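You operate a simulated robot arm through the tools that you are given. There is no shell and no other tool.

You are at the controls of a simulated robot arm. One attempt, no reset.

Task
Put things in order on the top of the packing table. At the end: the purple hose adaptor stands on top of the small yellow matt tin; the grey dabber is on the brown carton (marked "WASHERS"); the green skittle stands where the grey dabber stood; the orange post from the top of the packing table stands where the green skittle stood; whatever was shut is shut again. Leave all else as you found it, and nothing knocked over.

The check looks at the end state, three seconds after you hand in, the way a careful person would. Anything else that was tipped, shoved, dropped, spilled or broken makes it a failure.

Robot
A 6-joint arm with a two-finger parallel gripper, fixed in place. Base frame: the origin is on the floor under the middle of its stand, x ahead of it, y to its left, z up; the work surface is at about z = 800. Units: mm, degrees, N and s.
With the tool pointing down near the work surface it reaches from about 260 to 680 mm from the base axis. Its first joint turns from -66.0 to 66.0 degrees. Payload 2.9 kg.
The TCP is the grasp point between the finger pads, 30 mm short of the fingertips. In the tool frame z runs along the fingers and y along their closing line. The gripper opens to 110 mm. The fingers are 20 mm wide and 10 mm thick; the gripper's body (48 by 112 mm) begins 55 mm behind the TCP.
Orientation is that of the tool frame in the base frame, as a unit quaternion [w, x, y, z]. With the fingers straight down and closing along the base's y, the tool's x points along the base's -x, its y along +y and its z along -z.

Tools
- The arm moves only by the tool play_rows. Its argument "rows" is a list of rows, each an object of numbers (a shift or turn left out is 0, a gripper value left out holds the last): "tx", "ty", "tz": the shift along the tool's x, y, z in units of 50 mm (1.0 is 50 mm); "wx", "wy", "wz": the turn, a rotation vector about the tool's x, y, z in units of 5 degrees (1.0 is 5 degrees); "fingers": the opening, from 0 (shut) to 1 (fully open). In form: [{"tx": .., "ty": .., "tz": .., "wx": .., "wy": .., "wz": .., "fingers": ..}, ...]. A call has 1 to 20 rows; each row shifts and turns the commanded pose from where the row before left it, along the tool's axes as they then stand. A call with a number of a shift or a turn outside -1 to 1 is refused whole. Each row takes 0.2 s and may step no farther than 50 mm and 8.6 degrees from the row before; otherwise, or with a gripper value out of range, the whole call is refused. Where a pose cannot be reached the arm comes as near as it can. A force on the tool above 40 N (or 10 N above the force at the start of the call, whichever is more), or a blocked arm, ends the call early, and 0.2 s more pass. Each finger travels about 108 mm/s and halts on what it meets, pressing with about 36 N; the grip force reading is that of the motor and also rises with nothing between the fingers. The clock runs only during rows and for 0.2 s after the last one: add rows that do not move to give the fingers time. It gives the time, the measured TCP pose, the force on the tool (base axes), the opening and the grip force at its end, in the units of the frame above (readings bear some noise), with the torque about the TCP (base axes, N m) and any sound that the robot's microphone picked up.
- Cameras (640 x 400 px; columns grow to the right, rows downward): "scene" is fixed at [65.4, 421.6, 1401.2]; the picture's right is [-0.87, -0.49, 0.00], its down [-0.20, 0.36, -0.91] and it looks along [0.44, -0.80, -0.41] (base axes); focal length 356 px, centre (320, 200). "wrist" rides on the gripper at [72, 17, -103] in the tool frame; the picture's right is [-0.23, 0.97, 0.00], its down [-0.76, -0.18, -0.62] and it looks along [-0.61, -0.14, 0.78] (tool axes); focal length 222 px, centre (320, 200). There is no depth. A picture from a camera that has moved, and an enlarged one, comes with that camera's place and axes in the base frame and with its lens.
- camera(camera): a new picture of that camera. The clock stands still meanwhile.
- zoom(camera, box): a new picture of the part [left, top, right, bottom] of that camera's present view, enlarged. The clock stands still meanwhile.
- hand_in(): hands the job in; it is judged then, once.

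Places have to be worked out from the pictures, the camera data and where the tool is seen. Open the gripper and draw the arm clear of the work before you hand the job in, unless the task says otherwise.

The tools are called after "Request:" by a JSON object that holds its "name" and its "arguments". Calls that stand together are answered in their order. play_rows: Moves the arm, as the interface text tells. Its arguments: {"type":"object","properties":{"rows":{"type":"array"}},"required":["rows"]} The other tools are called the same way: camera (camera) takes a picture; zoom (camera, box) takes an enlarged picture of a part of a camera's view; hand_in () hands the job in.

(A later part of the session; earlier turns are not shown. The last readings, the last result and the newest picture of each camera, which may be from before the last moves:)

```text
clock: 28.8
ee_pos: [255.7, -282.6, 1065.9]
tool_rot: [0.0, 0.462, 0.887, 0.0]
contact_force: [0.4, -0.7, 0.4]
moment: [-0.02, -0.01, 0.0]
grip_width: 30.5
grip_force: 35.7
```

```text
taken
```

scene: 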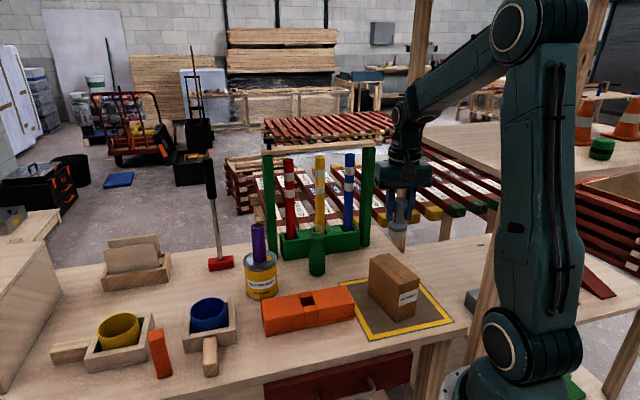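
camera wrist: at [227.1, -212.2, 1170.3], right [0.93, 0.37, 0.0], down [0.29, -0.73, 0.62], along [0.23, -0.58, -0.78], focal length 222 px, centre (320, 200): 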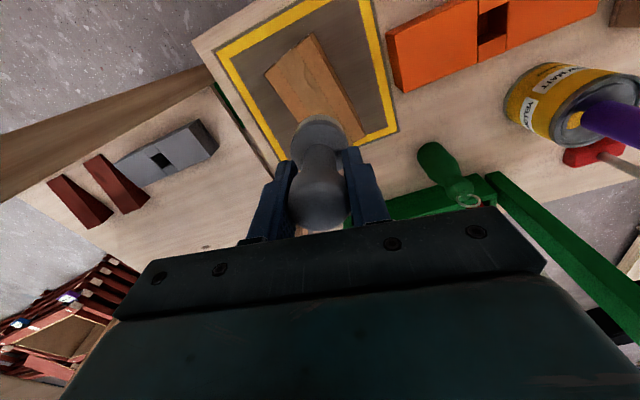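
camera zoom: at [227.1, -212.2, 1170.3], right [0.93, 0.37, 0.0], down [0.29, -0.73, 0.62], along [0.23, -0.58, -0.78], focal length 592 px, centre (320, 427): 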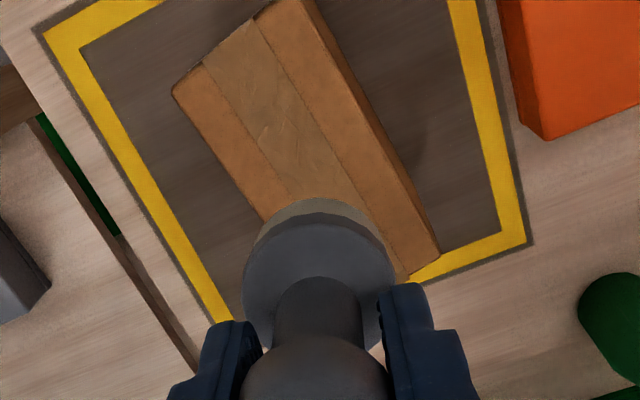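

I zoom on the carton top to fix its corners relative to the held dabber.

Request:
{"name": "zoom", "arguments": {"camera": "wrist", "box": [240, 20, 400, 140]}}

Request:
{"name": "zoom", "arguments": {"camera": "scene", "box": [340, 170, 460, 330]}}

```text
3.33 times, centred on (320, 80) of wrist
camera zoom: at [227.1, -212.2, 1170.3], right [0.93, 0.37, 0.0], down [0.29, -0.73, 0.62], along [0.23, -0.58, -0.78], focal length 740 px, centre (320, 600)
```

zoom: 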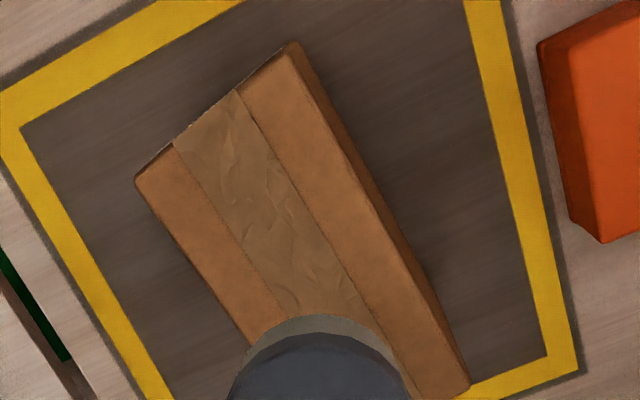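

```text
2.50 times, centred on (400, 250) of scene
camera zoom: at [65.4, 421.6, 1401.2], right [-0.87, -0.49, 0.0], down [-0.2, 0.36, -0.91], along [0.44, -0.8, -0.41], focal length 889 px, centre (120, 75)
```

zoom: 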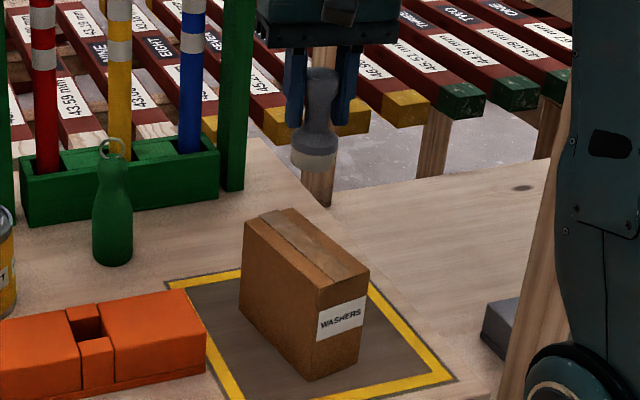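

Carton top centre computes to ≈(255,-282.5), about 1.5 mm from the present axis. I correct and lower 84 mm, leaving ~10 mm, then check.

Request:
{"name": "play_rows", "arguments": {"rows": [{"tx": -0.03, "ty": -0.01}, {"tz": 0.4}, {"tz": 0.4}, {"tz": 0.4}, {"tz": 0.3}, {"tz": 0.18}, {}]}}

Request:
{"name": "zoom", "arguments": {"camera": "wrist", "box": [220, 50, 420, 200]}}

Request:
{"name": "zoom", "arguments": {"camera": "scene", "box": [350, 200, 450, 330]}}

```text
clock: 30.4
ee_pos: [256.4, -284.5, 985.1]
tool_rot: [0.0, 0.462, 0.887, 0.0]
contact_force: [0.0, 0.0, -1.3]
moment: [0.04, 0.0, 0.01]
grip_width: 30.1
grip_force: 36.0
```

```text
2.67 times, centred on (320, 125) of wrist
camera zoom: at [227.7, -215.3, 1088.2], right [0.93, 0.37, 0.0], down [0.29, -0.73, 0.62], along [0.23, -0.58, -0.78], focal length 592 px, centre (320, 400)
```

zoom: 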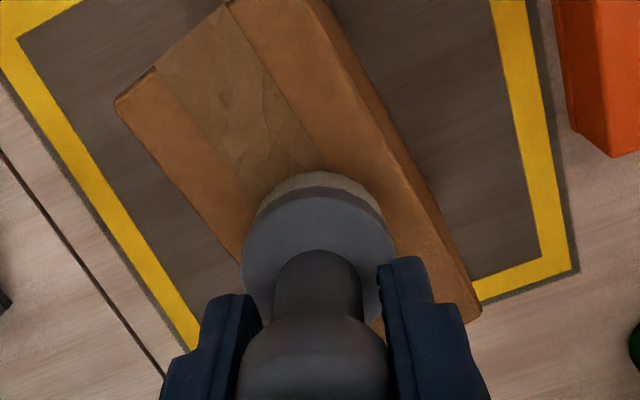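

```text
3.08 times, centred on (400, 265) of scene
camera zoom: at [65.4, 421.6, 1401.2], right [-0.87, -0.49, 0.0], down [-0.2, 0.36, -0.91], along [0.44, -0.8, -0.41], focal length 1095 px, centre (74, 0)
```

zoom: 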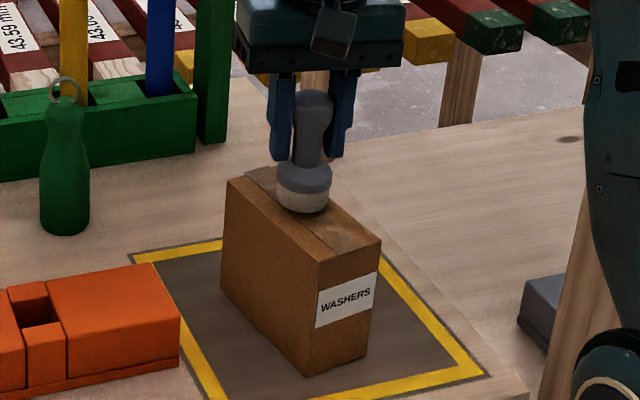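

Dabber is centred over the carton (within ~1 mm both ways). I lower 8 mm gently, then feel down.

Request:
{"name": "play_rows", "arguments": {"rows": [{"tz": 0.08}, {"tz": 0.08}, {}]}}

```text
clock: 31.2
ee_pos: [257.0, -285.6, 977.8]
tool_rot: [0.0, 0.461, 0.887, 0.0]
contact_force: [-0.7, 1.0, 5.6]
moment: [0.04, 0.14, 0.02]
grip_width: 30.5
grip_force: 35.7
```

A 5.6 N reading suggests first contact a little higher than expected; I hold for a fresh reading and look.

Request:
{"name": "play_rows", "arguments": {"rows": [{}]}}

Request:
{"name": "zoom", "arguments": {"camera": "scene", "box": [360, 210, 440, 290]}}

Request:
{"name": "zoom", "arguments": {"camera": "wrist", "box": [220, 50, 420, 200]}}

```text
clock: 31.6
ee_pos: [257.8, -285.4, 976.6]
tool_rot: [-0.001, 0.462, 0.887, 0.0]
contact_force: [-0.4, 0.9, 8.1]
moment: [0.05, 0.1, 0.01]
grip_width: 30.3
grip_force: 35.9
```

```text
5.00 times, centred on (400, 250) of scene
camera zoom: at [65.3, 421.7, 1401.2], right [-0.87, -0.49, 0.0], down [-0.2, 0.36, -0.91], along [0.44, -0.8, -0.41], focal length 1779 px, centre (-80, -50)
```

zoom: 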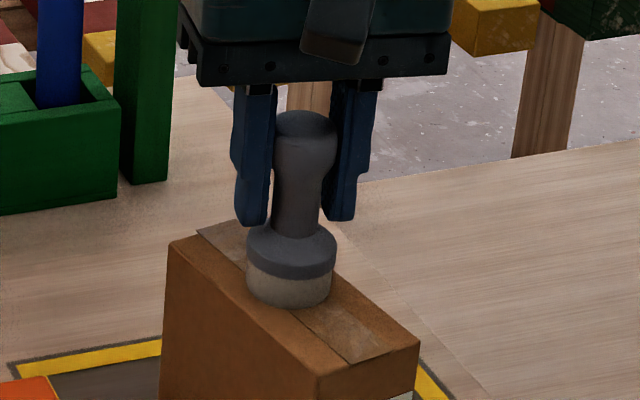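

```text
2.67 times, centred on (320, 125) of wrist
camera zoom: at [228.6, -215.5, 1079.6], right [0.93, 0.37, 0.0], down [0.29, -0.73, 0.62], along [0.23, -0.58, -0.78], focal length 592 px, centre (320, 400)
```

zoom: 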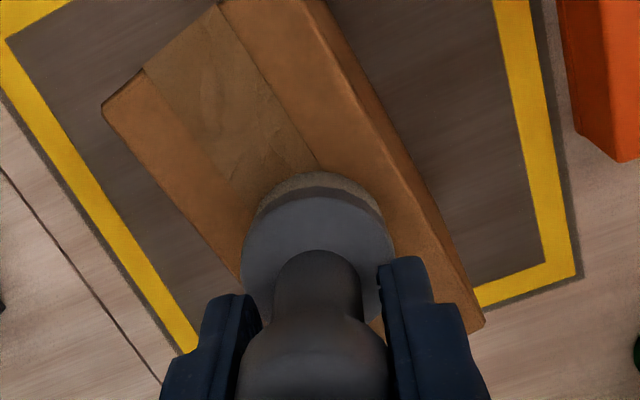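

The dabber rests on the carton top near its middle with ~8 N. I ease up half a millimetre and open the fingers.

Request:
{"name": "play_rows", "arguments": {"rows": [{"tz": -0.012}, {}, {"fingers": 0.36}, {"fingers": 0.5}, {}, {}]}}

Request:
{"name": "zoom", "arguments": {"camera": "scene", "box": [360, 210, 440, 290]}}

Request:
{"name": "zoom", "arguments": {"camera": "wrist", "box": [220, 50, 420, 200]}}

```text
clock: 33.0
ee_pos: [256.0, -285.1, 975.2]
tool_rot: [0.001, 0.461, 0.887, 0.0]
contact_force: [-0.3, 1.0, 0.1]
moment: [0.04, 0.01, -0.01]
grip_width: 55.2
grip_force: 0.0
```

```text
5.00 times, centred on (400, 250) of scene
camera zoom: at [65.4, 421.6, 1401.2], right [-0.87, -0.49, 0.0], down [-0.2, 0.36, -0.91], along [0.44, -0.8, -0.41], focal length 1779 px, centre (-80, -50)
```

zoom: 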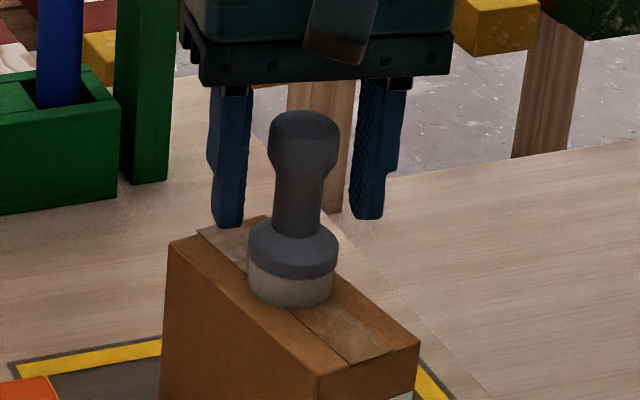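

```text
2.67 times, centred on (320, 125) of wrist
camera zoom: at [227.6, -216.0, 1079.8], right [0.93, 0.37, 0.0], down [0.29, -0.73, 0.62], along [0.23, -0.58, -0.78], focal length 592 px, centre (320, 400)
```

zoom: 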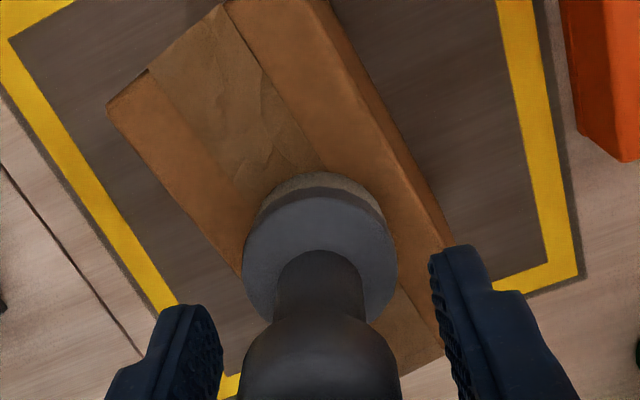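

The dabber stands steadily on the carton. I lift away vertically and travel to above the green skittle (≈(484,-310)).

Request:
{"name": "play_rows", "arguments": {"rows": [{"tz": -0.2}, {"tz": -0.5}, {"tz": -0.7}, {"tz": -0.7}, {"tz": -0.6}, {"tx": -0.5, "ty": 0.57}, {"tx": -0.5, "ty": 0.57}, {"tx": -0.5, "ty": 0.57}, {"tx": -0.5, "ty": 0.57}, {"tx": -0.5, "ty": 0.57}, {"tx": -0.54, "ty": 0.6}, {}]}}

Request:
{"name": "camera", "arguments": {"camera": "wrist"}}

Request:
{"name": "zoom", "arguments": {"camera": "wrist", "box": [240, 60, 400, 180]}}

Request:
{"name": "camera", "arguments": {"camera": "scene"}}

```text
clock: 35.6
ee_pos: [485.8, -315.8, 1110.4]
tool_rot: [0.0, 0.462, 0.887, 0.0]
contact_force: [-0.4, 0.3, -1.0]
moment: [0.02, 0.0, 0.0]
grip_width: 55.0
grip_force: 0.0
```

```text
taken
camera wrist: at [458.5, -245.0, 1214.4], right [0.93, 0.37, 0.0], down [0.29, -0.73, 0.62], along [0.23, -0.58, -0.78], focal length 222 px, centre (320, 200)
```

wrist: 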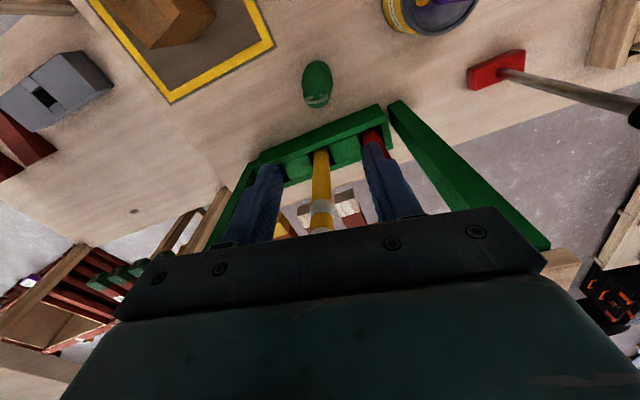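

```text
3.33 times, centred on (320, 120) of wrist
camera zoom: at [458.5, -245.0, 1214.4], right [0.93, 0.37, 0.0], down [0.29, -0.73, 0.62], along [0.23, -0.58, -0.78], focal length 740 px, centre (320, 467)
```

zoom: 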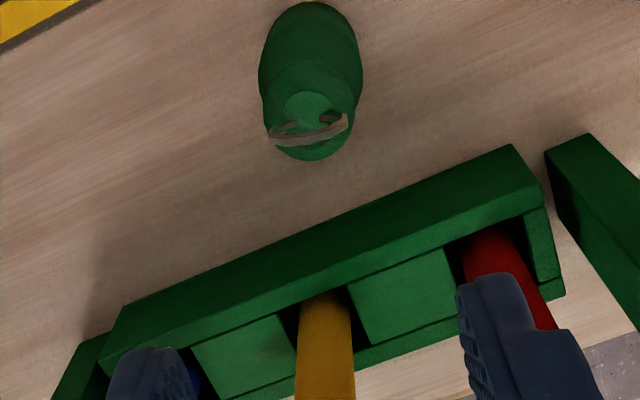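

```text
taken
```

scene: 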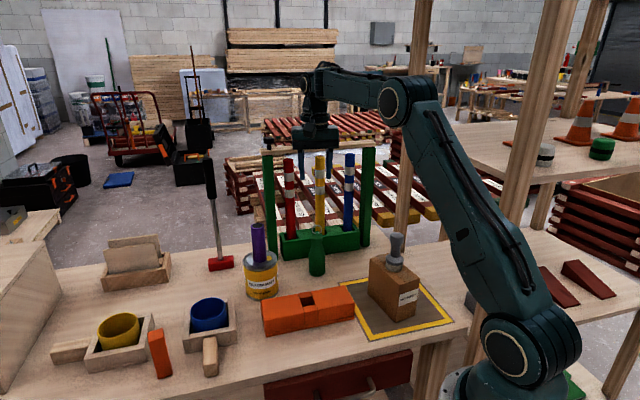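

The skittle measures ≈(482,-312); it lies about 4 mm toward +x and 3 mm toward −y of the tool axis. I correct, lower to z≈1000 and re-check before enclosing its head.

Request:
{"name": "play_rows", "arguments": {"rows": [{"tx": 0.076, "ty": -0.06, "fingers": 0.6}, {"tz": 0.5}, {"tz": 0.6}, {"tz": 0.6}, {"tz": 0.5}, {}]}}

Request:
{"name": "zoom", "arguments": {"camera": "wrist", "box": [230, 60, 410, 195]}}

```text
clock: 37.0
ee_pos: [480.2, -310.0, 1000.9]
tool_rot: [0.0, 0.461, 0.887, 0.0]
contact_force: [-0.3, 0.4, 0.4]
moment: [-0.01, 0.0, 0.04]
grip_width: 66.2
grip_force: 0.0
```

```text
2.96 times, centred on (320, 128) of wrist
camera zoom: at [452.2, -240.9, 1104.7], right [0.93, 0.37, 0.0], down [0.29, -0.73, 0.62], along [0.23, -0.58, -0.78], focal length 658 px, centre (320, 415)
```

zoom: 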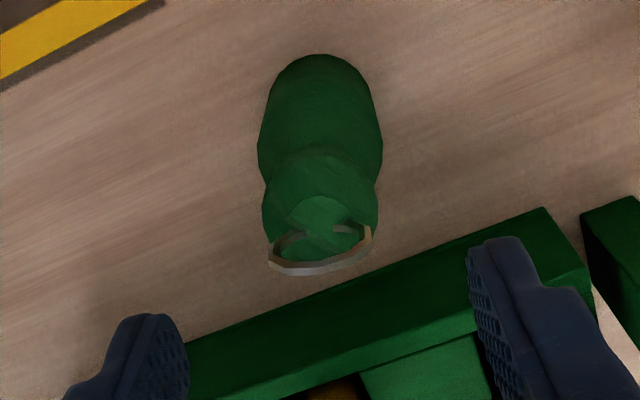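

Centred within ~2 mm; skittle axis ≈(480.8,-311.8). I trim and lower to z≈918 so the pads bracket the skittle's head.

Request:
{"name": "play_rows", "arguments": {"rows": [{"tx": -0.036, "ty": -0.008}, {"tz": 0.5}, {"tz": 0.5}, {"tz": 0.4}, {"tz": 0.24}, {}]}}

Request:
{"name": "zoom", "arguments": {"camera": "wrist", "box": [230, 90, 410, 225]}}

Request:
{"name": "zoom", "arguments": {"camera": "scene", "box": [270, 190, 370, 290]}}

```text
clock: 38.4
ee_pos: [479.6, -311.6, 919.7]
tool_rot: [0.0, 0.462, 0.887, 0.0]
contact_force: [0.7, 0.3, -0.8]
moment: [0.0, 0.0, -0.01]
grip_width: 66.0
grip_force: 0.0
```

```text
2.96 times, centred on (320, 158) of wrist
camera zoom: at [452.5, -242.4, 1022.8], right [0.93, 0.37, 0.0], down [0.29, -0.73, 0.62], along [0.23, -0.58, -0.78], focal length 658 px, centre (320, 326)
```

zoom: 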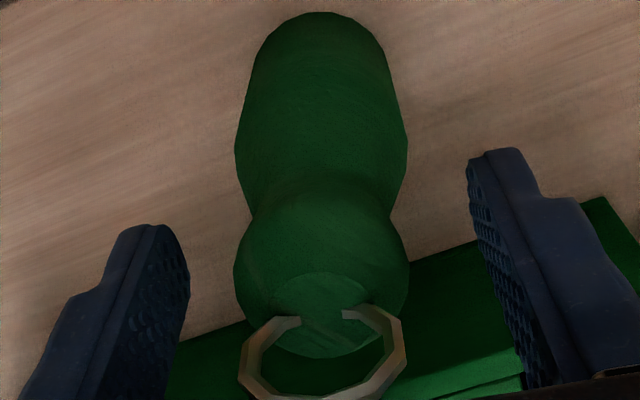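

```text
4.00 times, centred on (320, 240) of scene
camera zoom: at [65.4, 421.6, 1401.2], right [-0.87, -0.49, 0.0], down [-0.2, 0.36, -0.91], along [0.44, -0.8, -0.41], focal length 1423 px, centre (320, 40)
```

zoom: 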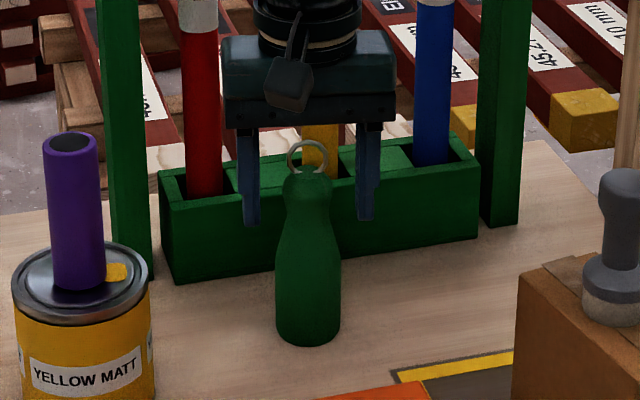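

Pads bracket the head, centred within 0.3 mm, ring clear of the palm. I close on it.

Request:
{"name": "play_rows", "arguments": {"rows": [{"fingers": 0.4}, {}, {"fingers": 0.0}, {}, {}, {}]}}

Request:
{"name": "zoom", "arguments": {"camera": "wrist", "box": [230, 90, 410, 225]}}

Request:
{"name": "zoom", "arguments": {"camera": "scene", "box": [270, 190, 370, 290]}}

```text
clock: 39.8
ee_pos: [481.1, -312.4, 918.6]
tool_rot: [0.001, 0.461, 0.887, 0.0]
contact_force: [-0.6, 0.4, 0.8]
moment: [-0.02, -0.01, 0.0]
grip_width: 32.9
grip_force: 36.2
```

```text
2.96 times, centred on (320, 158) of wrist
camera zoom: at [452.6, -242.5, 1023.1], right [0.93, 0.37, 0.0], down [0.29, -0.73, 0.62], along [0.23, -0.58, -0.78], focal length 658 px, centre (320, 326)
```

zoom: 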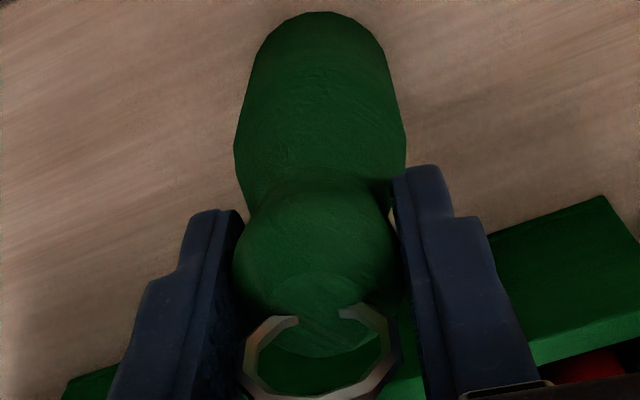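

```text
4.00 times, centred on (320, 240) of scene
camera zoom: at [65.4, 421.6, 1401.2], right [-0.87, -0.49, 0.0], down [-0.2, 0.36, -0.91], along [0.44, -0.8, -0.41], focal length 1423 px, centre (320, 40)
```

zoom: 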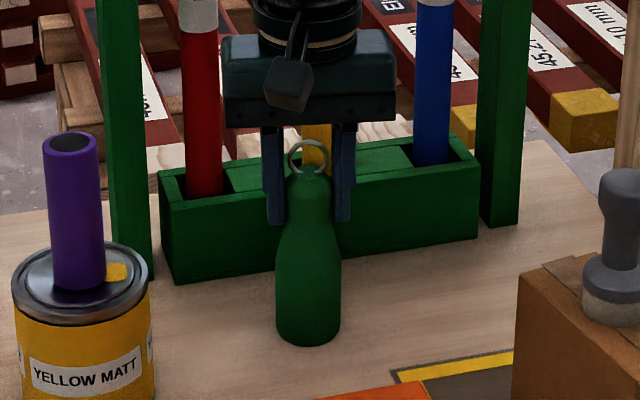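

Firm grip at 32.9 mm; skittle's spot recorded as ≈(480.2,-311.6), grip height ≈119.5 mm above its base. I lift 120 mm smoothly and carry it to the dabber's old spot.

Request:
{"name": "play_rows", "arguments": {"rows": [{"tz": -0.1}, {"tz": -0.3}, {"tz": -0.5}, {"tz": -0.6}, {"tz": -0.5}, {"tz": -0.3}, {"tz": -0.1}, {}]}}

Request:
{"name": "camera", "arguments": {"camera": "scene"}}

```text
clock: 41.6
ee_pos: [481.7, -311.3, 1040.0]
tool_rot: [0.0, 0.462, 0.887, 0.0]
contact_force: [0.1, -0.1, -1.0]
moment: [0.01, -0.03, 0.04]
grip_width: 33.1
grip_force: 36.1
```

```text
taken
```

scene: 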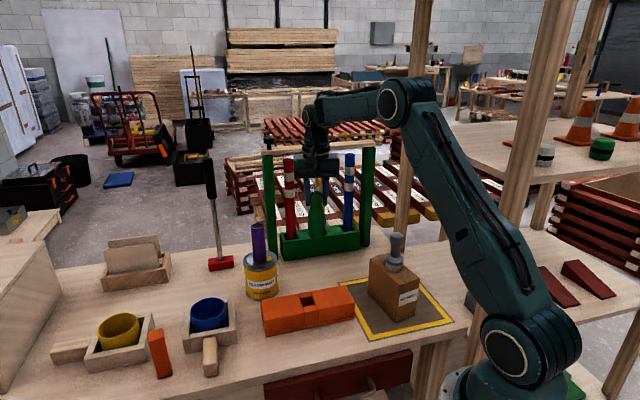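

The skittle is lifted and hangs upright. I carry it smoothly to above the dabber's former place.

Request:
{"name": "play_rows", "arguments": {"rows": [{"tx": -0.055, "ty": -0.3}, {"tx": -0.11, "ty": -0.6}, {"tx": -0.129, "ty": -0.7}, {"tx": -0.138, "ty": -0.75}, {"tx": -0.138, "ty": -0.75}, {"tx": -0.092, "ty": -0.5}, {"tx": -0.065, "ty": -0.352}, {}, {}]}}

Request:
{"name": "camera", "arguments": {"camera": "wrist"}}

Request:
{"name": "camera", "arguments": {"camera": "scene"}}

```text
clock: 43.6
ee_pos: [341.8, -455.7, 1040.6]
tool_rot: [0.0, 0.461, 0.887, -0.001]
contact_force: [0.2, -0.5, -1.8]
moment: [-0.05, -0.02, 0.02]
grip_width: 33.0
grip_force: 36.2
```

```text
taken
camera wrist: at [312.8, -384.7, 1144.9], right [0.93, 0.37, 0.0], down [0.29, -0.73, 0.62], along [0.23, -0.58, -0.78], focal length 222 px, centre (320, 200)
```

wrist: 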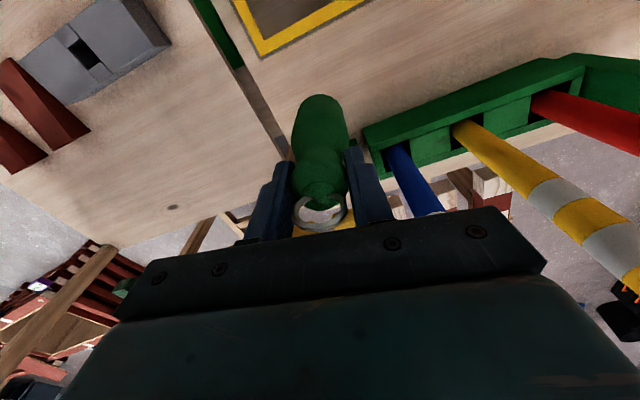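

```text
taken
```

scene: 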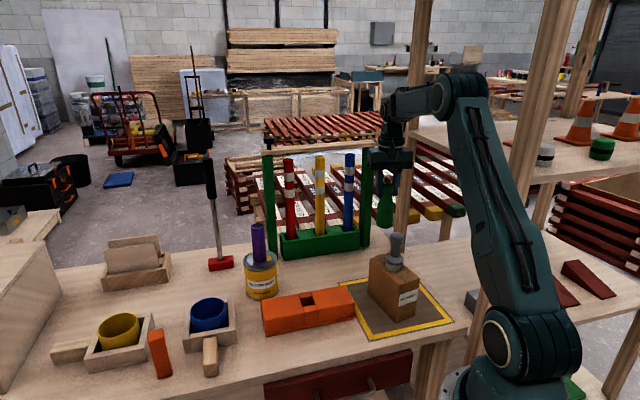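

Position is within ~2 mm of the target; I trim it and lower to ~10 mm above the table.

Request:
{"name": "play_rows", "arguments": {"rows": [{"tx": 0.017, "ty": -0.032}, {"tz": 0.3}, {"tz": 0.5}, {"tz": 0.5}, {"tz": 0.5}, {"tz": 0.3}, {"tz": 0.1}, {}]}}

Request:
{"name": "zoom", "arguments": {"camera": "wrist", "box": [220, 60, 420, 225]}}

Request:
{"name": "zoom", "arguments": {"camera": "scene", "box": [330, 190, 430, 290]}}

```text
clock: 45.4
ee_pos: [338.3, -455.4, 928.6]
tool_rot: [0.0, 0.461, 0.887, 0.0]
contact_force: [-0.2, -0.5, -1.9]
moment: [-0.01, -0.01, 0.01]
grip_width: 33.1
grip_force: 36.2
```

```text
2.42 times, centred on (320, 142) of wrist
camera zoom: at [310.4, -385.1, 1033.1], right [0.93, 0.37, 0.0], down [0.29, -0.73, 0.62], along [0.23, -0.58, -0.78], focal length 538 px, centre (320, 339)
```

zoom: 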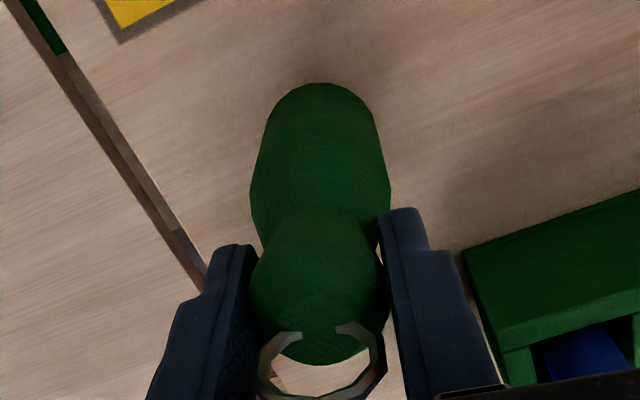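

```text
4.00 times, centred on (380, 240) of scene
camera zoom: at [65.4, 421.6, 1401.2], right [-0.87, -0.49, 0.0], down [-0.2, 0.36, -0.91], along [0.44, -0.8, -0.41], focal length 1423 px, centre (80, 40)
```

zoom: 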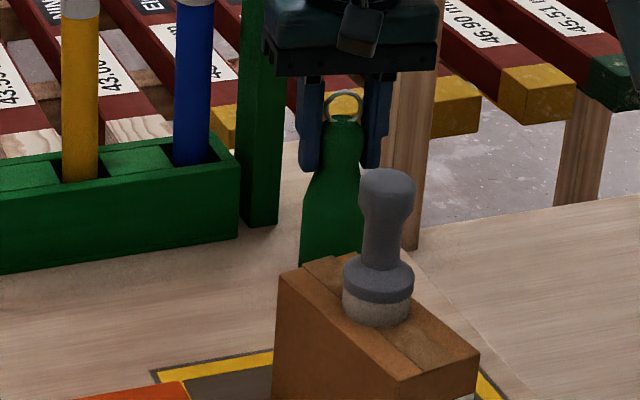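

Skittle hangs plumb, ~9 mm above the table at (338,-454.6). I lower 6 mm and then feel for the table.

Request:
{"name": "play_rows", "arguments": {"rows": [{"tz": 0.06}, {"tz": 0.06}, {}]}}

```text
clock: 46.2
ee_pos: [337.4, -454.4, 923.1]
tool_rot: [0.0, 0.461, 0.887, 0.001]
contact_force: [-0.3, 0.9, -1.5]
moment: [0.01, 0.03, -0.02]
grip_width: 32.9
grip_force: 36.4
```

No contact yet; another 2 mm with a small trim toward +x.

Request:
{"name": "play_rows", "arguments": {"rows": [{"ty": 0.02}, {"tz": 0.04}, {}]}}

```text
clock: 47.0
ee_pos: [339.2, -454.6, 922.4]
tool_rot: [-0.001, 0.462, 0.887, -0.001]
contact_force: [-0.4, 0.6, -1.2]
moment: [-0.02, 0.01, 0.02]
grip_width: 33.2
grip_force: 36.1
```

Request:
{"name": "play_rows", "arguments": {"rows": [{"tz": 0.03}, {}]}}

```text
clock: 47.6
ee_pos: [339.4, -454.5, 920.1]
tool_rot: [0.0, 0.462, 0.887, 0.0]
contact_force: [0.3, 0.5, -1.3]
moment: [0.01, 0.0, 0.02]
grip_width: 32.9
grip_force: 35.8
```

Still carrying the weight (−1.3 N); one more millimetre-scale step.

Request:
{"name": "play_rows", "arguments": {"rows": [{"tz": 0.025}, {}]}}

```text
clock: 48.2
ee_pos: [339.5, -455.5, 918.4]
tool_rot: [0.001, 0.462, 0.887, 0.0]
contact_force: [-1.5, 1.2, 4.1]
moment: [0.12, 0.22, -0.03]
grip_width: 33.0
grip_force: 35.7
```

Light contact with the table (4 N). I open gently and check that it stands.

Request:
{"name": "play_rows", "arguments": {"rows": [{"tz": -0.006}, {"fingers": 0.36}, {"fingers": 0.5}, {"fingers": 0.6}, {}, {}]}}

Request:
{"name": "zoom", "arguments": {"camera": "wrist", "box": [220, 60, 420, 225]}}

Request:
{"name": "zoom", "arguments": {"camera": "scene", "box": [330, 190, 430, 290]}}

```text
clock: 49.6
ee_pos: [339.1, -453.5, 919.5]
tool_rot: [0.0, 0.462, 0.887, 0.0]
contact_force: [-0.6, 0.0, -0.2]
moment: [0.01, 0.02, 0.0]
grip_width: 65.9
grip_force: 0.0
```

```text
2.42 times, centred on (320, 142) of wrist
camera zoom: at [310.7, -384.8, 1022.9], right [0.93, 0.37, 0.0], down [0.29, -0.73, 0.62], along [0.23, -0.58, -0.78], focal length 538 px, centre (320, 339)
```

zoom: 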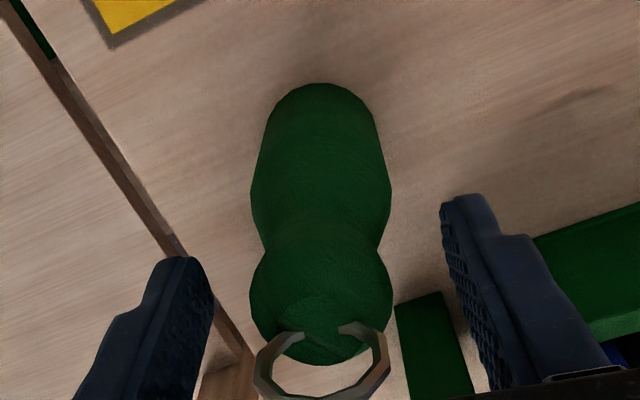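

```text
4.00 times, centred on (380, 240) of scene
camera zoom: at [65.4, 421.6, 1401.2], right [-0.87, -0.49, 0.0], down [-0.2, 0.36, -0.91], along [0.44, -0.8, -0.41], focal length 1423 px, centre (80, 40)
```

zoom: 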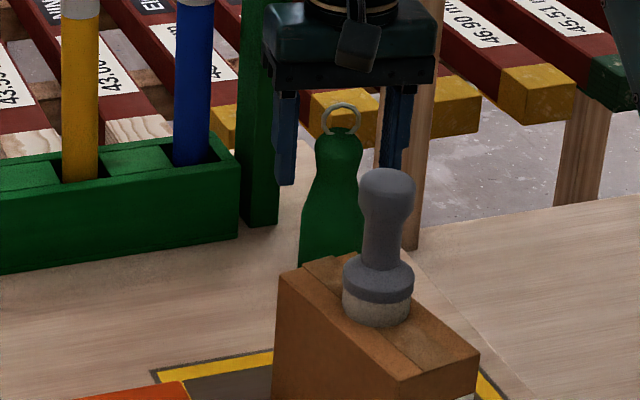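

Skittle stands at the dabber's spot. I lift away, go back across the table at z≈1120 and turn the wrist toward the orange post side.

Request:
{"name": "play_rows", "arguments": {"rows": [{"tz": -0.2}, {"tz": -0.5}, {"tz": -0.8}, {"tz": -0.9}, {"tz": -0.9}, {"tz": -0.7}, {"tx": 0.434, "ty": 0.664}, {"tx": 0.434, "ty": 0.664}, {"tx": 0.434, "ty": 0.664}, {"tx": 0.434, "ty": 0.664}, {"tx": 0.434, "ty": 0.664}, {"tx": 0.434, "ty": 0.664}, {"tx": 0.434, "ty": 0.664}, {"tx": 0.434, "ty": 0.664}, {"wz": -1}, {"wz": -1}, {"wz": -1}, {"wz": -1}, {"wz": -1}, {"wz": -1}]}}

Request:
{"name": "camera", "arguments": {"camera": "scene"}}

Request:
{"name": "camera", "arguments": {"camera": "wrist"}}

```text
clock: 53.8
ee_pos: [456.5, -159.1, 1119.8]
tool_rot: [0.0, 0.216, 0.976, 0.0]
contact_force: [-0.2, -0.5, 0.3]
moment: [0.01, -0.02, -0.02]
grip_width: 65.9
grip_force: 0.1
```

```text
taken
```

scene: 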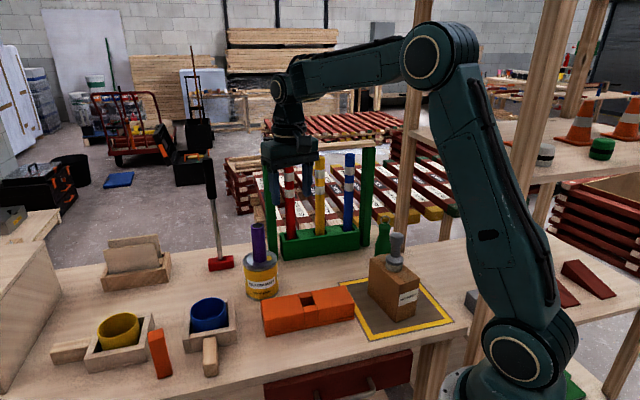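

```text
taken
camera wrist: at [396.9, -113.5, 1222.4], right [0.62, 0.79, 0.0], down [0.62, -0.48, 0.62], along [0.49, -0.38, -0.78], focal length 222 px, centre (320, 200)
```

wrist: 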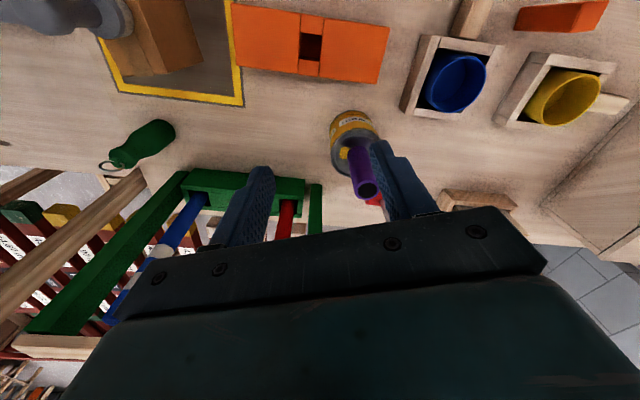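

All placed objects look right. I move on to above the orange post (≈(578,135)) at the same height, then look down at it.

Request:
{"name": "play_rows", "arguments": {"rows": [{"tx": 0.0355, "ty": 0.7945}, {"tx": 0.0355, "ty": 0.7945}, {"tx": 0.0355, "ty": 0.7945}, {"tx": 0.0355, "ty": 0.7945}, {"tx": 0.0355, "ty": 0.7945}, {"tx": 0.0355, "ty": 0.7945}, {"tx": 0.0355, "ty": 0.7945}, {"tx": 0.0355, "ty": 0.7945}, {}]}}

Request:
{"name": "camera", "arguments": {"camera": "wrist"}}

Request:
{"name": "zoom", "arguments": {"camera": "wrist", "box": [220, 0, 460, 180]}}

```text
clock: 55.8
ee_pos: [579.7, 135.2, 1116.0]
tool_rot: [0.001, 0.217, 0.976, -0.001]
contact_force: [0.7, -0.4, 0.5]
moment: [0.02, -0.03, -0.02]
grip_width: 66.0
grip_force: 0.1
```

```text
taken
camera wrist: at [520.3, 180.7, 1219.6], right [0.62, 0.79, 0.0], down [0.62, -0.48, 0.62], along [0.49, -0.39, -0.78], focal length 222 px, centre (320, 200)
```

wrist: 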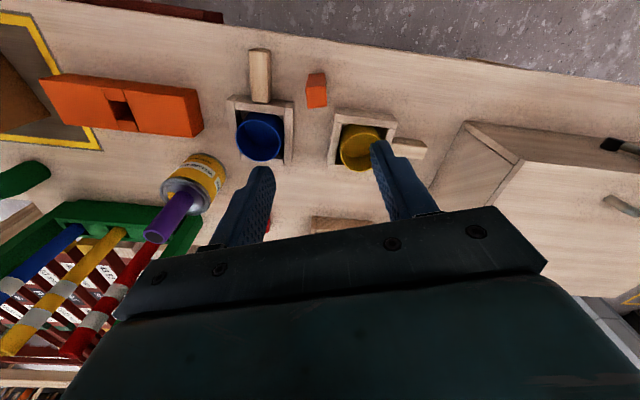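

```text
2.22 times, centred on (340, 90) of wrist
camera zoom: at [520.3, 180.7, 1219.6], right [0.62, 0.79, 0.0], down [0.62, -0.48, 0.62], along [0.49, -0.39, -0.78], focal length 494 px, centre (276, 444)
```

zoom: 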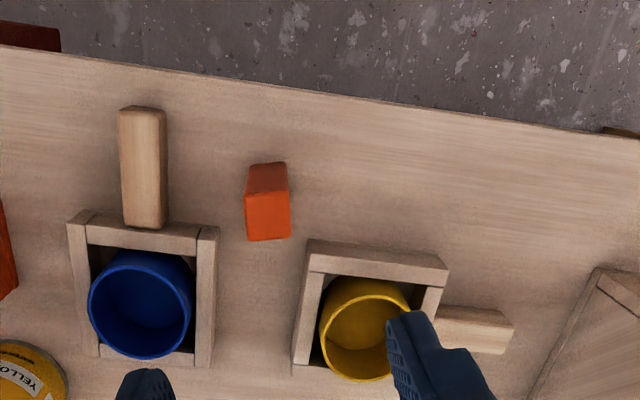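

The post is a ~26×26×94 mm box at ≈(580.5,126.5), turned about −34°. I turn the tool to match, centre over it, narrow the opening to ~48 mm (the trays are close) and lower to z≈985.

Request:
{"name": "play_rows", "arguments": {"rows": [{"wz": 0.9, "fingers": 0.44}, {"wz": 0.9}, {"tx": -0.128, "ty": -0.116}, {"tz": 0.5}, {"tz": 0.6}, {"tz": 0.6}, {"tz": 0.6}, {"tz": 0.3}, {}]}}

Request:
{"name": "camera", "arguments": {"camera": "wrist"}}

Request:
{"name": "zoom", "arguments": {"camera": "wrist", "box": [220, 40, 420, 190]}}

Request:
{"name": "camera", "arguments": {"camera": "scene"}}

```text
clock: 57.8
ee_pos: [581.7, 127.1, 988.6]
tool_rot: [0.0, 0.292, 0.956, 0.0]
contact_force: [-0.6, -0.2, 0.0]
moment: [0.0, 0.01, -0.01]
grip_width: 48.5
grip_force: 0.1
```

```text
taken
camera wrist: at [529.4, 182.3, 1092.3], right [0.73, 0.68, 0.0], down [0.53, -0.57, 0.62], along [0.42, -0.46, -0.78], focal length 222 px, centre (320, 200)
```

wrist: 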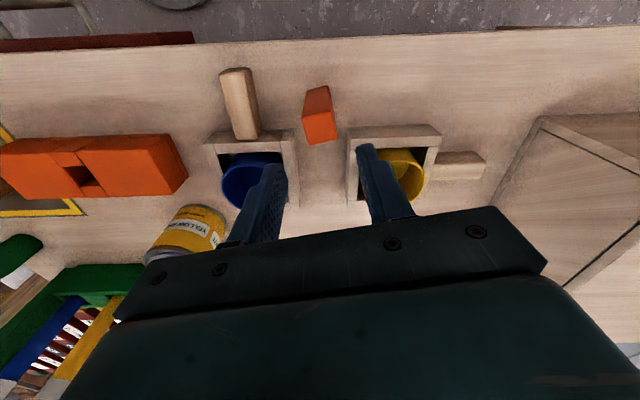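

```text
2.67 times, centred on (320, 115) of wrist
camera zoom: at [529.4, 182.3, 1092.3], right [0.73, 0.68, 0.0], down [0.53, -0.57, 0.62], along [0.42, -0.46, -0.78], focal length 592 px, centre (320, 427)
```

zoom: 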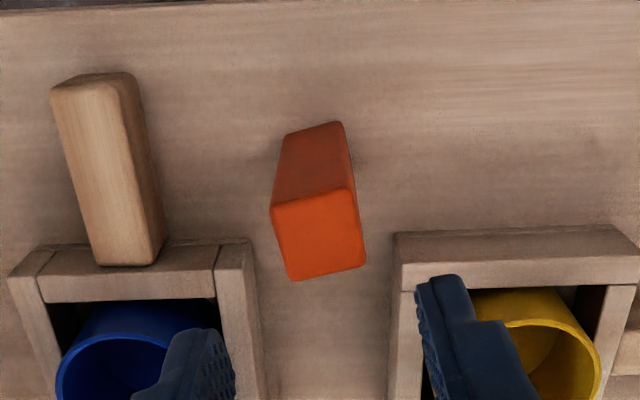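

```text
taken
```

scene: 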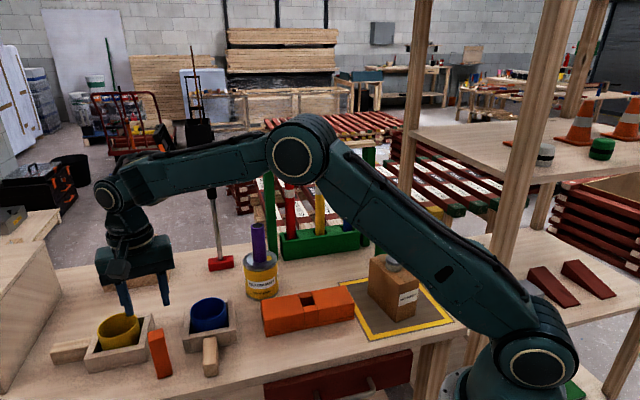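

Post and tool are aligned (≈1 mm, ≈1°). I narrow to 44 mm and lower to z≈875 around the post's upper half.

Request:
{"name": "play_rows", "arguments": {"rows": [{"tx": -0.012, "fingers": 0.4}, {"tz": 0.5}, {"tz": 0.6}, {"tz": 0.5}, {"tz": 0.4}, {"tz": 0.27}, {}]}}

Request:
{"name": "zoom", "arguments": {"camera": "wrist", "box": [220, 60, 420, 220]}}

Request:
{"name": "zoom", "arguments": {"camera": "scene", "box": [80, 250, 240, 390]}}

```text
clock: 59.4
ee_pos: [579.9, 124.3, 874.9]
tool_rot: [-0.001, 0.292, 0.956, 0.001]
contact_force: [-0.4, -0.7, 0.5]
moment: [-0.03, 0.03, 0.0]
grip_width: 44.1
grip_force: 0.0
```

```text
2.50 times, centred on (320, 140) of wrist
camera zoom: at [529.0, 179.7, 978.7], right [0.73, 0.68, 0.0], down [0.53, -0.57, 0.62], along [0.42, -0.46, -0.78], focal length 555 px, centre (320, 350)
```

zoom: 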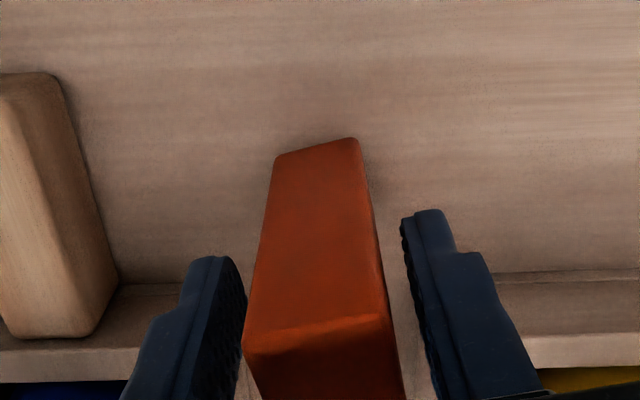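

```text
2.86 times, centred on (160, 320) of scene
camera zoom: at [65.4, 421.6, 1401.2], right [-0.87, -0.49, 0.0], down [-0.2, 0.36, -0.91], along [0.44, -0.8, -0.41], focal length 1016 px, centre (777, -143)
```

zoom: 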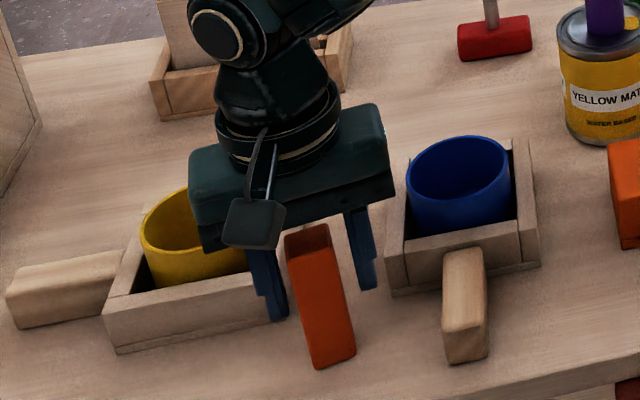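

The post is ~1.5 mm toward +y of centre; I trim that and close gradually.

Request:
{"name": "play_rows", "arguments": {"rows": [{"ty": 0.03}, {"fingers": 0.3}, {}, {"fingers": 0.26}, {"fingers": 0.22}, {"fingers": 0.0}, {}, {}, {}]}}

Request:
{"name": "zoom", "arguments": {"camera": "wrist", "box": [220, 60, 420, 220]}}

Request:
{"name": "zoom", "arguments": {"camera": "scene", "box": [80, 250, 240, 390]}}

```text
clock: 61.4
ee_pos: [581.4, 126.5, 875.8]
tool_rot: [0.001, 0.292, 0.956, 0.0]
contact_force: [-0.4, 0.0, 0.3]
moment: [-0.01, -0.03, 0.0]
grip_width: 27.2
grip_force: 36.3
```

```text
2.50 times, centred on (320, 140) of wrist
camera zoom: at [529.9, 181.7, 979.3], right [0.73, 0.68, 0.0], down [0.53, -0.57, 0.62], along [0.42, -0.46, -0.78], focal length 555 px, centre (320, 350)
```

zoom: 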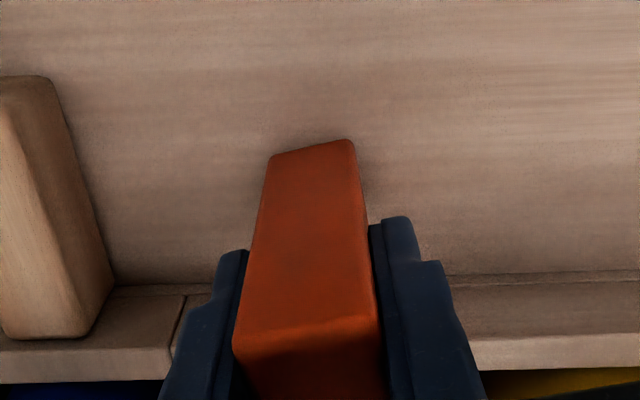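

```text
2.86 times, centred on (160, 320) of scene
camera zoom: at [65.4, 421.6, 1401.2], right [-0.87, -0.49, 0.0], down [-0.2, 0.36, -0.91], along [0.44, -0.8, -0.41], focal length 1016 px, centre (777, -143)
```

zoom: 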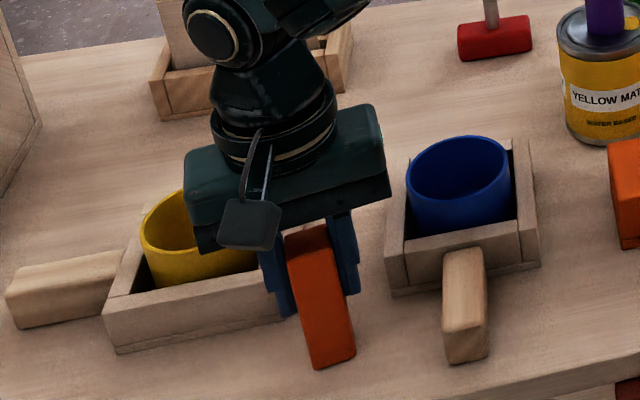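

Post held at 27.2 mm. I lift it straight up ~225 mm between the trays and check.

Request:
{"name": "play_rows", "arguments": {"rows": [{"tz": -0.1}, {"tz": -0.3}, {"tz": -0.6}, {"tz": -0.8}, {"tz": -0.9}, {"tz": -0.9}, {"tz": -0.6}, {"tz": -0.3}, {}]}}

Request:
{"name": "camera", "arguments": {"camera": "scene"}}

```text
clock: 63.4
ee_pos: [582.4, 126.6, 1100.2]
tool_rot: [0.001, 0.293, 0.956, 0.0]
contact_force: [-0.3, 0.0, 0.0]
moment: [-0.04, -0.01, 0.01]
grip_width: 27.4
grip_force: 36.2
```

```text
taken
```

scene: 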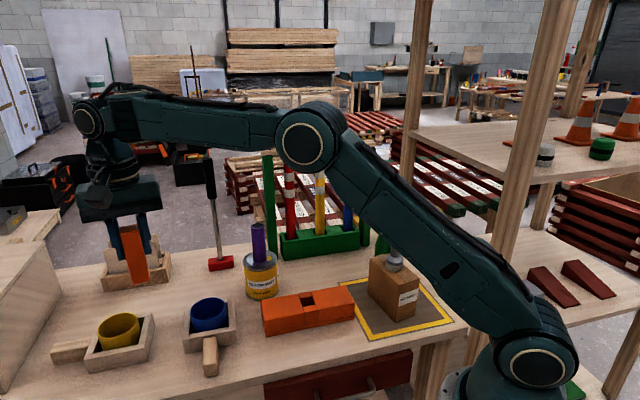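

The post is lifted cleanly; trays and mugs undisturbed. I carry it around the tin (via ≈(430,-100)) to above the skittle's former spot (480.2,-311.6).

Request:
{"name": "play_rows", "arguments": {"rows": [{"ty": -0.5}, {"ty": -0.85}, {"ty": -0.9}, {"ty": -0.9}, {"ty": -0.9}, {"ty": -0.8}, {"ty": -0.6, "tx": -0.1}, {"tx": -0.5, "ty": -0.45}, {"tx": -0.6, "ty": -0.55}, {"tx": -0.6, "ty": -0.55}, {"tx": -0.6, "ty": -0.55}, {"tx": -0.5, "ty": -0.5}, {"tx": -0.3, "ty": -0.346}, {}, {}]}}

Request:
{"name": "camera", "arguments": {"camera": "wrist"}}

Request:
{"name": "camera", "arguments": {"camera": "scene"}}

```text
clock: 66.6
ee_pos: [480.2, -313.7, 1100.6]
tool_rot: [0.0, 0.291, 0.957, 0.0]
contact_force: [0.7, 0.2, -0.7]
moment: [0.0, -0.01, 0.0]
grip_width: 27.3
grip_force: 35.7
```

```text
taken
camera wrist: at [429.0, -258.2, 1203.8], right [0.73, 0.68, 0.0], down [0.53, -0.57, 0.62], along [0.42, -0.46, -0.78], focal length 222 px, centre (320, 200)
```

wrist: 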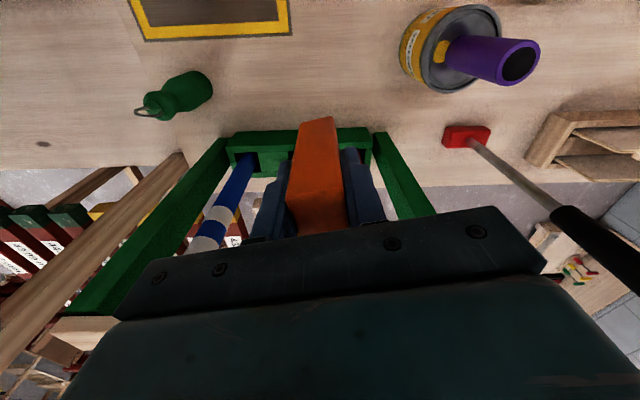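

```text
taken
```

scene: 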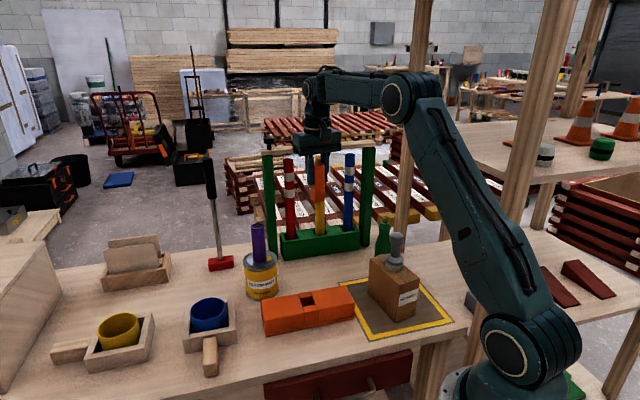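

Within 2 mm of the target. I trim and lower to about 10 mm above the table.

Request:
{"name": "play_rows", "arguments": {"rows": [{"tx": 0.01, "ty": 0.03}, {"tz": 0.3}, {"tz": 0.6}, {"tz": 0.7}, {"tz": 0.7}, {"tz": 0.7}, {"tz": 0.6}, {"tz": 0.4}, {"tz": 0.2}, {"tz": 0.08}, {}]}}

Request:
{"name": "zoom", "arguments": {"camera": "wrist", "box": [220, 60, 420, 220]}}

Request:
{"name": "zoom", "arguments": {"camera": "scene", "box": [260, 190, 400, 300]}}

```text
clock: 69.0
ee_pos: [478.6, -310.5, 885.4]
tool_rot: [-0.001, 0.292, 0.956, 0.001]
contact_force: [0.0, -0.6, -0.5]
moment: [0.0, -0.02, 0.01]
grip_width: 27.2
grip_force: 36.3
```

```text
2.50 times, centred on (320, 140) of wrist
camera zoom: at [427.1, -254.8, 989.8], right [0.73, 0.68, 0.0], down [0.53, -0.57, 0.62], along [0.42, -0.46, -0.78], focal length 555 px, centre (320, 350)
```

zoom: 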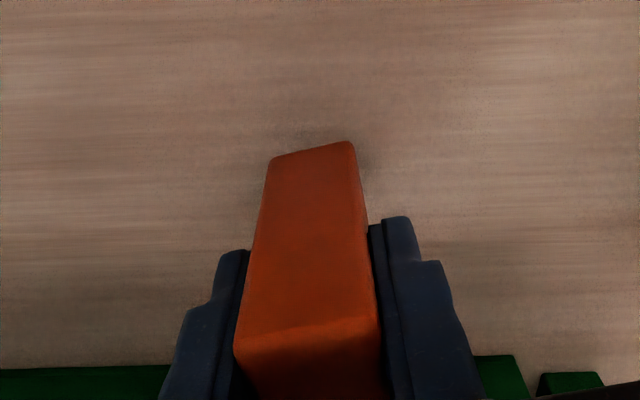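

```text
3.64 times, centred on (330, 245) of scene
camera zoom: at [65.4, 421.6, 1401.2], right [-0.87, -0.49, 0.0], down [-0.2, 0.36, -0.91], along [0.44, -0.8, -0.41], focal length 1294 px, centre (284, 36)
```

zoom: 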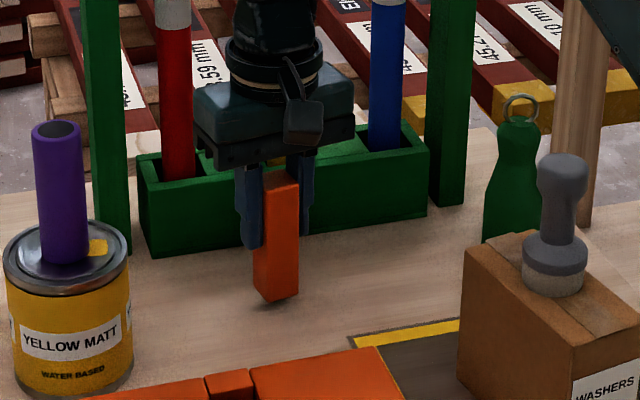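

Correct ~3 mm in −x and lower 6 mm, then feel for the table.

Request:
{"name": "play_rows", "arguments": {"rows": [{"tx": -0.05}, {"tz": 0.06}, {"tz": 0.06}, {}]}}

```text
clock: 70.0
ee_pos: [483.1, -311.4, 881.4]
tool_rot: [0.0, 0.292, 0.956, 0.0]
contact_force: [0.4, -0.7, 0.1]
moment: [-0.01, -0.01, 0.01]
grip_width: 27.4
grip_force: 35.8
```

Request:
{"name": "play_rows", "arguments": {"rows": [{"tz": 0.04}, {}]}}

```text
clock: 70.6
ee_pos: [481.6, -310.5, 876.9]
tool_rot: [0.0, 0.292, 0.956, 0.0]
contact_force: [-0.5, 0.4, -0.4]
moment: [-0.01, -0.02, -0.01]
grip_width: 27.5
grip_force: 36.1
```

No contact yet; another 1 mm step.

Request:
{"name": "play_rows", "arguments": {"rows": [{"tz": 0.025}, {}]}}

```text
clock: 71.2
ee_pos: [481.2, -310.8, 876.4]
tool_rot: [0.0, 0.292, 0.956, 0.0]
contact_force: [0.0, 0.1, -0.6]
moment: [0.0, 0.0, 0.03]
grip_width: 27.4
grip_force: 35.3
```

Request:
{"name": "play_rows", "arguments": {"rows": [{"tz": 0.025}, {}]}}

```text
clock: 71.8
ee_pos: [482.4, -312.0, 875.7]
tool_rot: [0.0, 0.293, 0.956, -0.001]
contact_force: [-1.4, 0.1, 2.1]
moment: [0.06, 0.03, 0.03]
grip_width: 27.3
grip_force: 35.8
```

Light touch (2 N). I open the fingers gently and check that the post stands.

Request:
{"name": "play_rows", "arguments": {"rows": [{"tz": 0.005}, {"fingers": 0.3}, {"fingers": 0.4}, {"fingers": 0.5}, {}, {}]}}

Request:
{"name": "zoom", "arguments": {"camera": "wrist", "box": [220, 60, 420, 220]}}

Request:
{"name": "zoom", "arguments": {"camera": "scene", "box": [260, 190, 400, 300]}}

```text
clock: 73.2
ee_pos: [481.7, -311.1, 875.7]
tool_rot: [0.0, 0.294, 0.956, -0.001]
contact_force: [-0.4, 0.2, 0.1]
moment: [0.0, 0.02, 0.02]
grip_width: 55.2
grip_force: 0.1
```

```text
2.50 times, centred on (320, 140) of wrist
camera zoom: at [430.2, -256.5, 978.6], right [0.73, 0.68, 0.0], down [0.53, -0.57, 0.62], along [0.42, -0.46, -0.78], focal length 555 px, centre (320, 350)
```

zoom: 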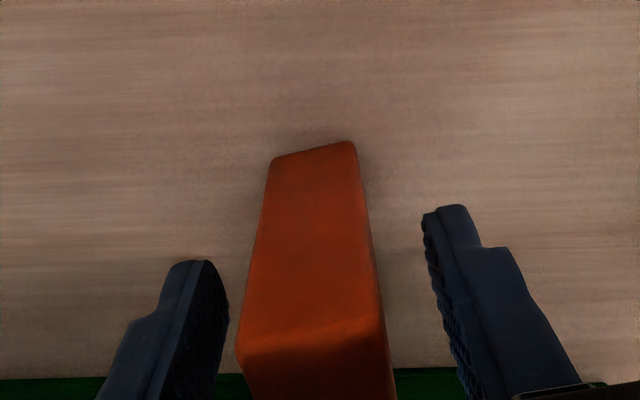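

```text
3.64 times, centred on (330, 245) of scene
camera zoom: at [65.4, 421.6, 1401.2], right [-0.87, -0.49, 0.0], down [-0.2, 0.36, -0.91], along [0.44, -0.8, -0.41], focal length 1294 px, centre (284, 36)
```

zoom: 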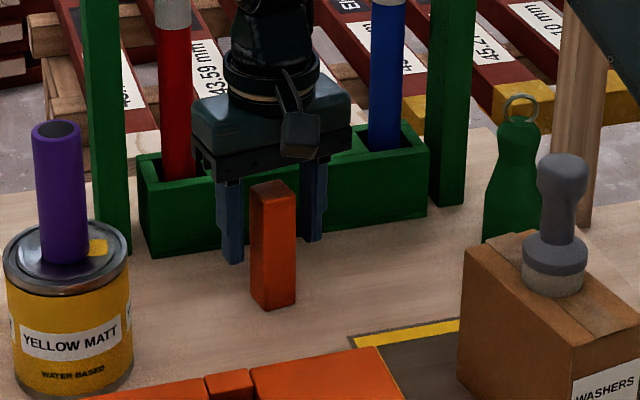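

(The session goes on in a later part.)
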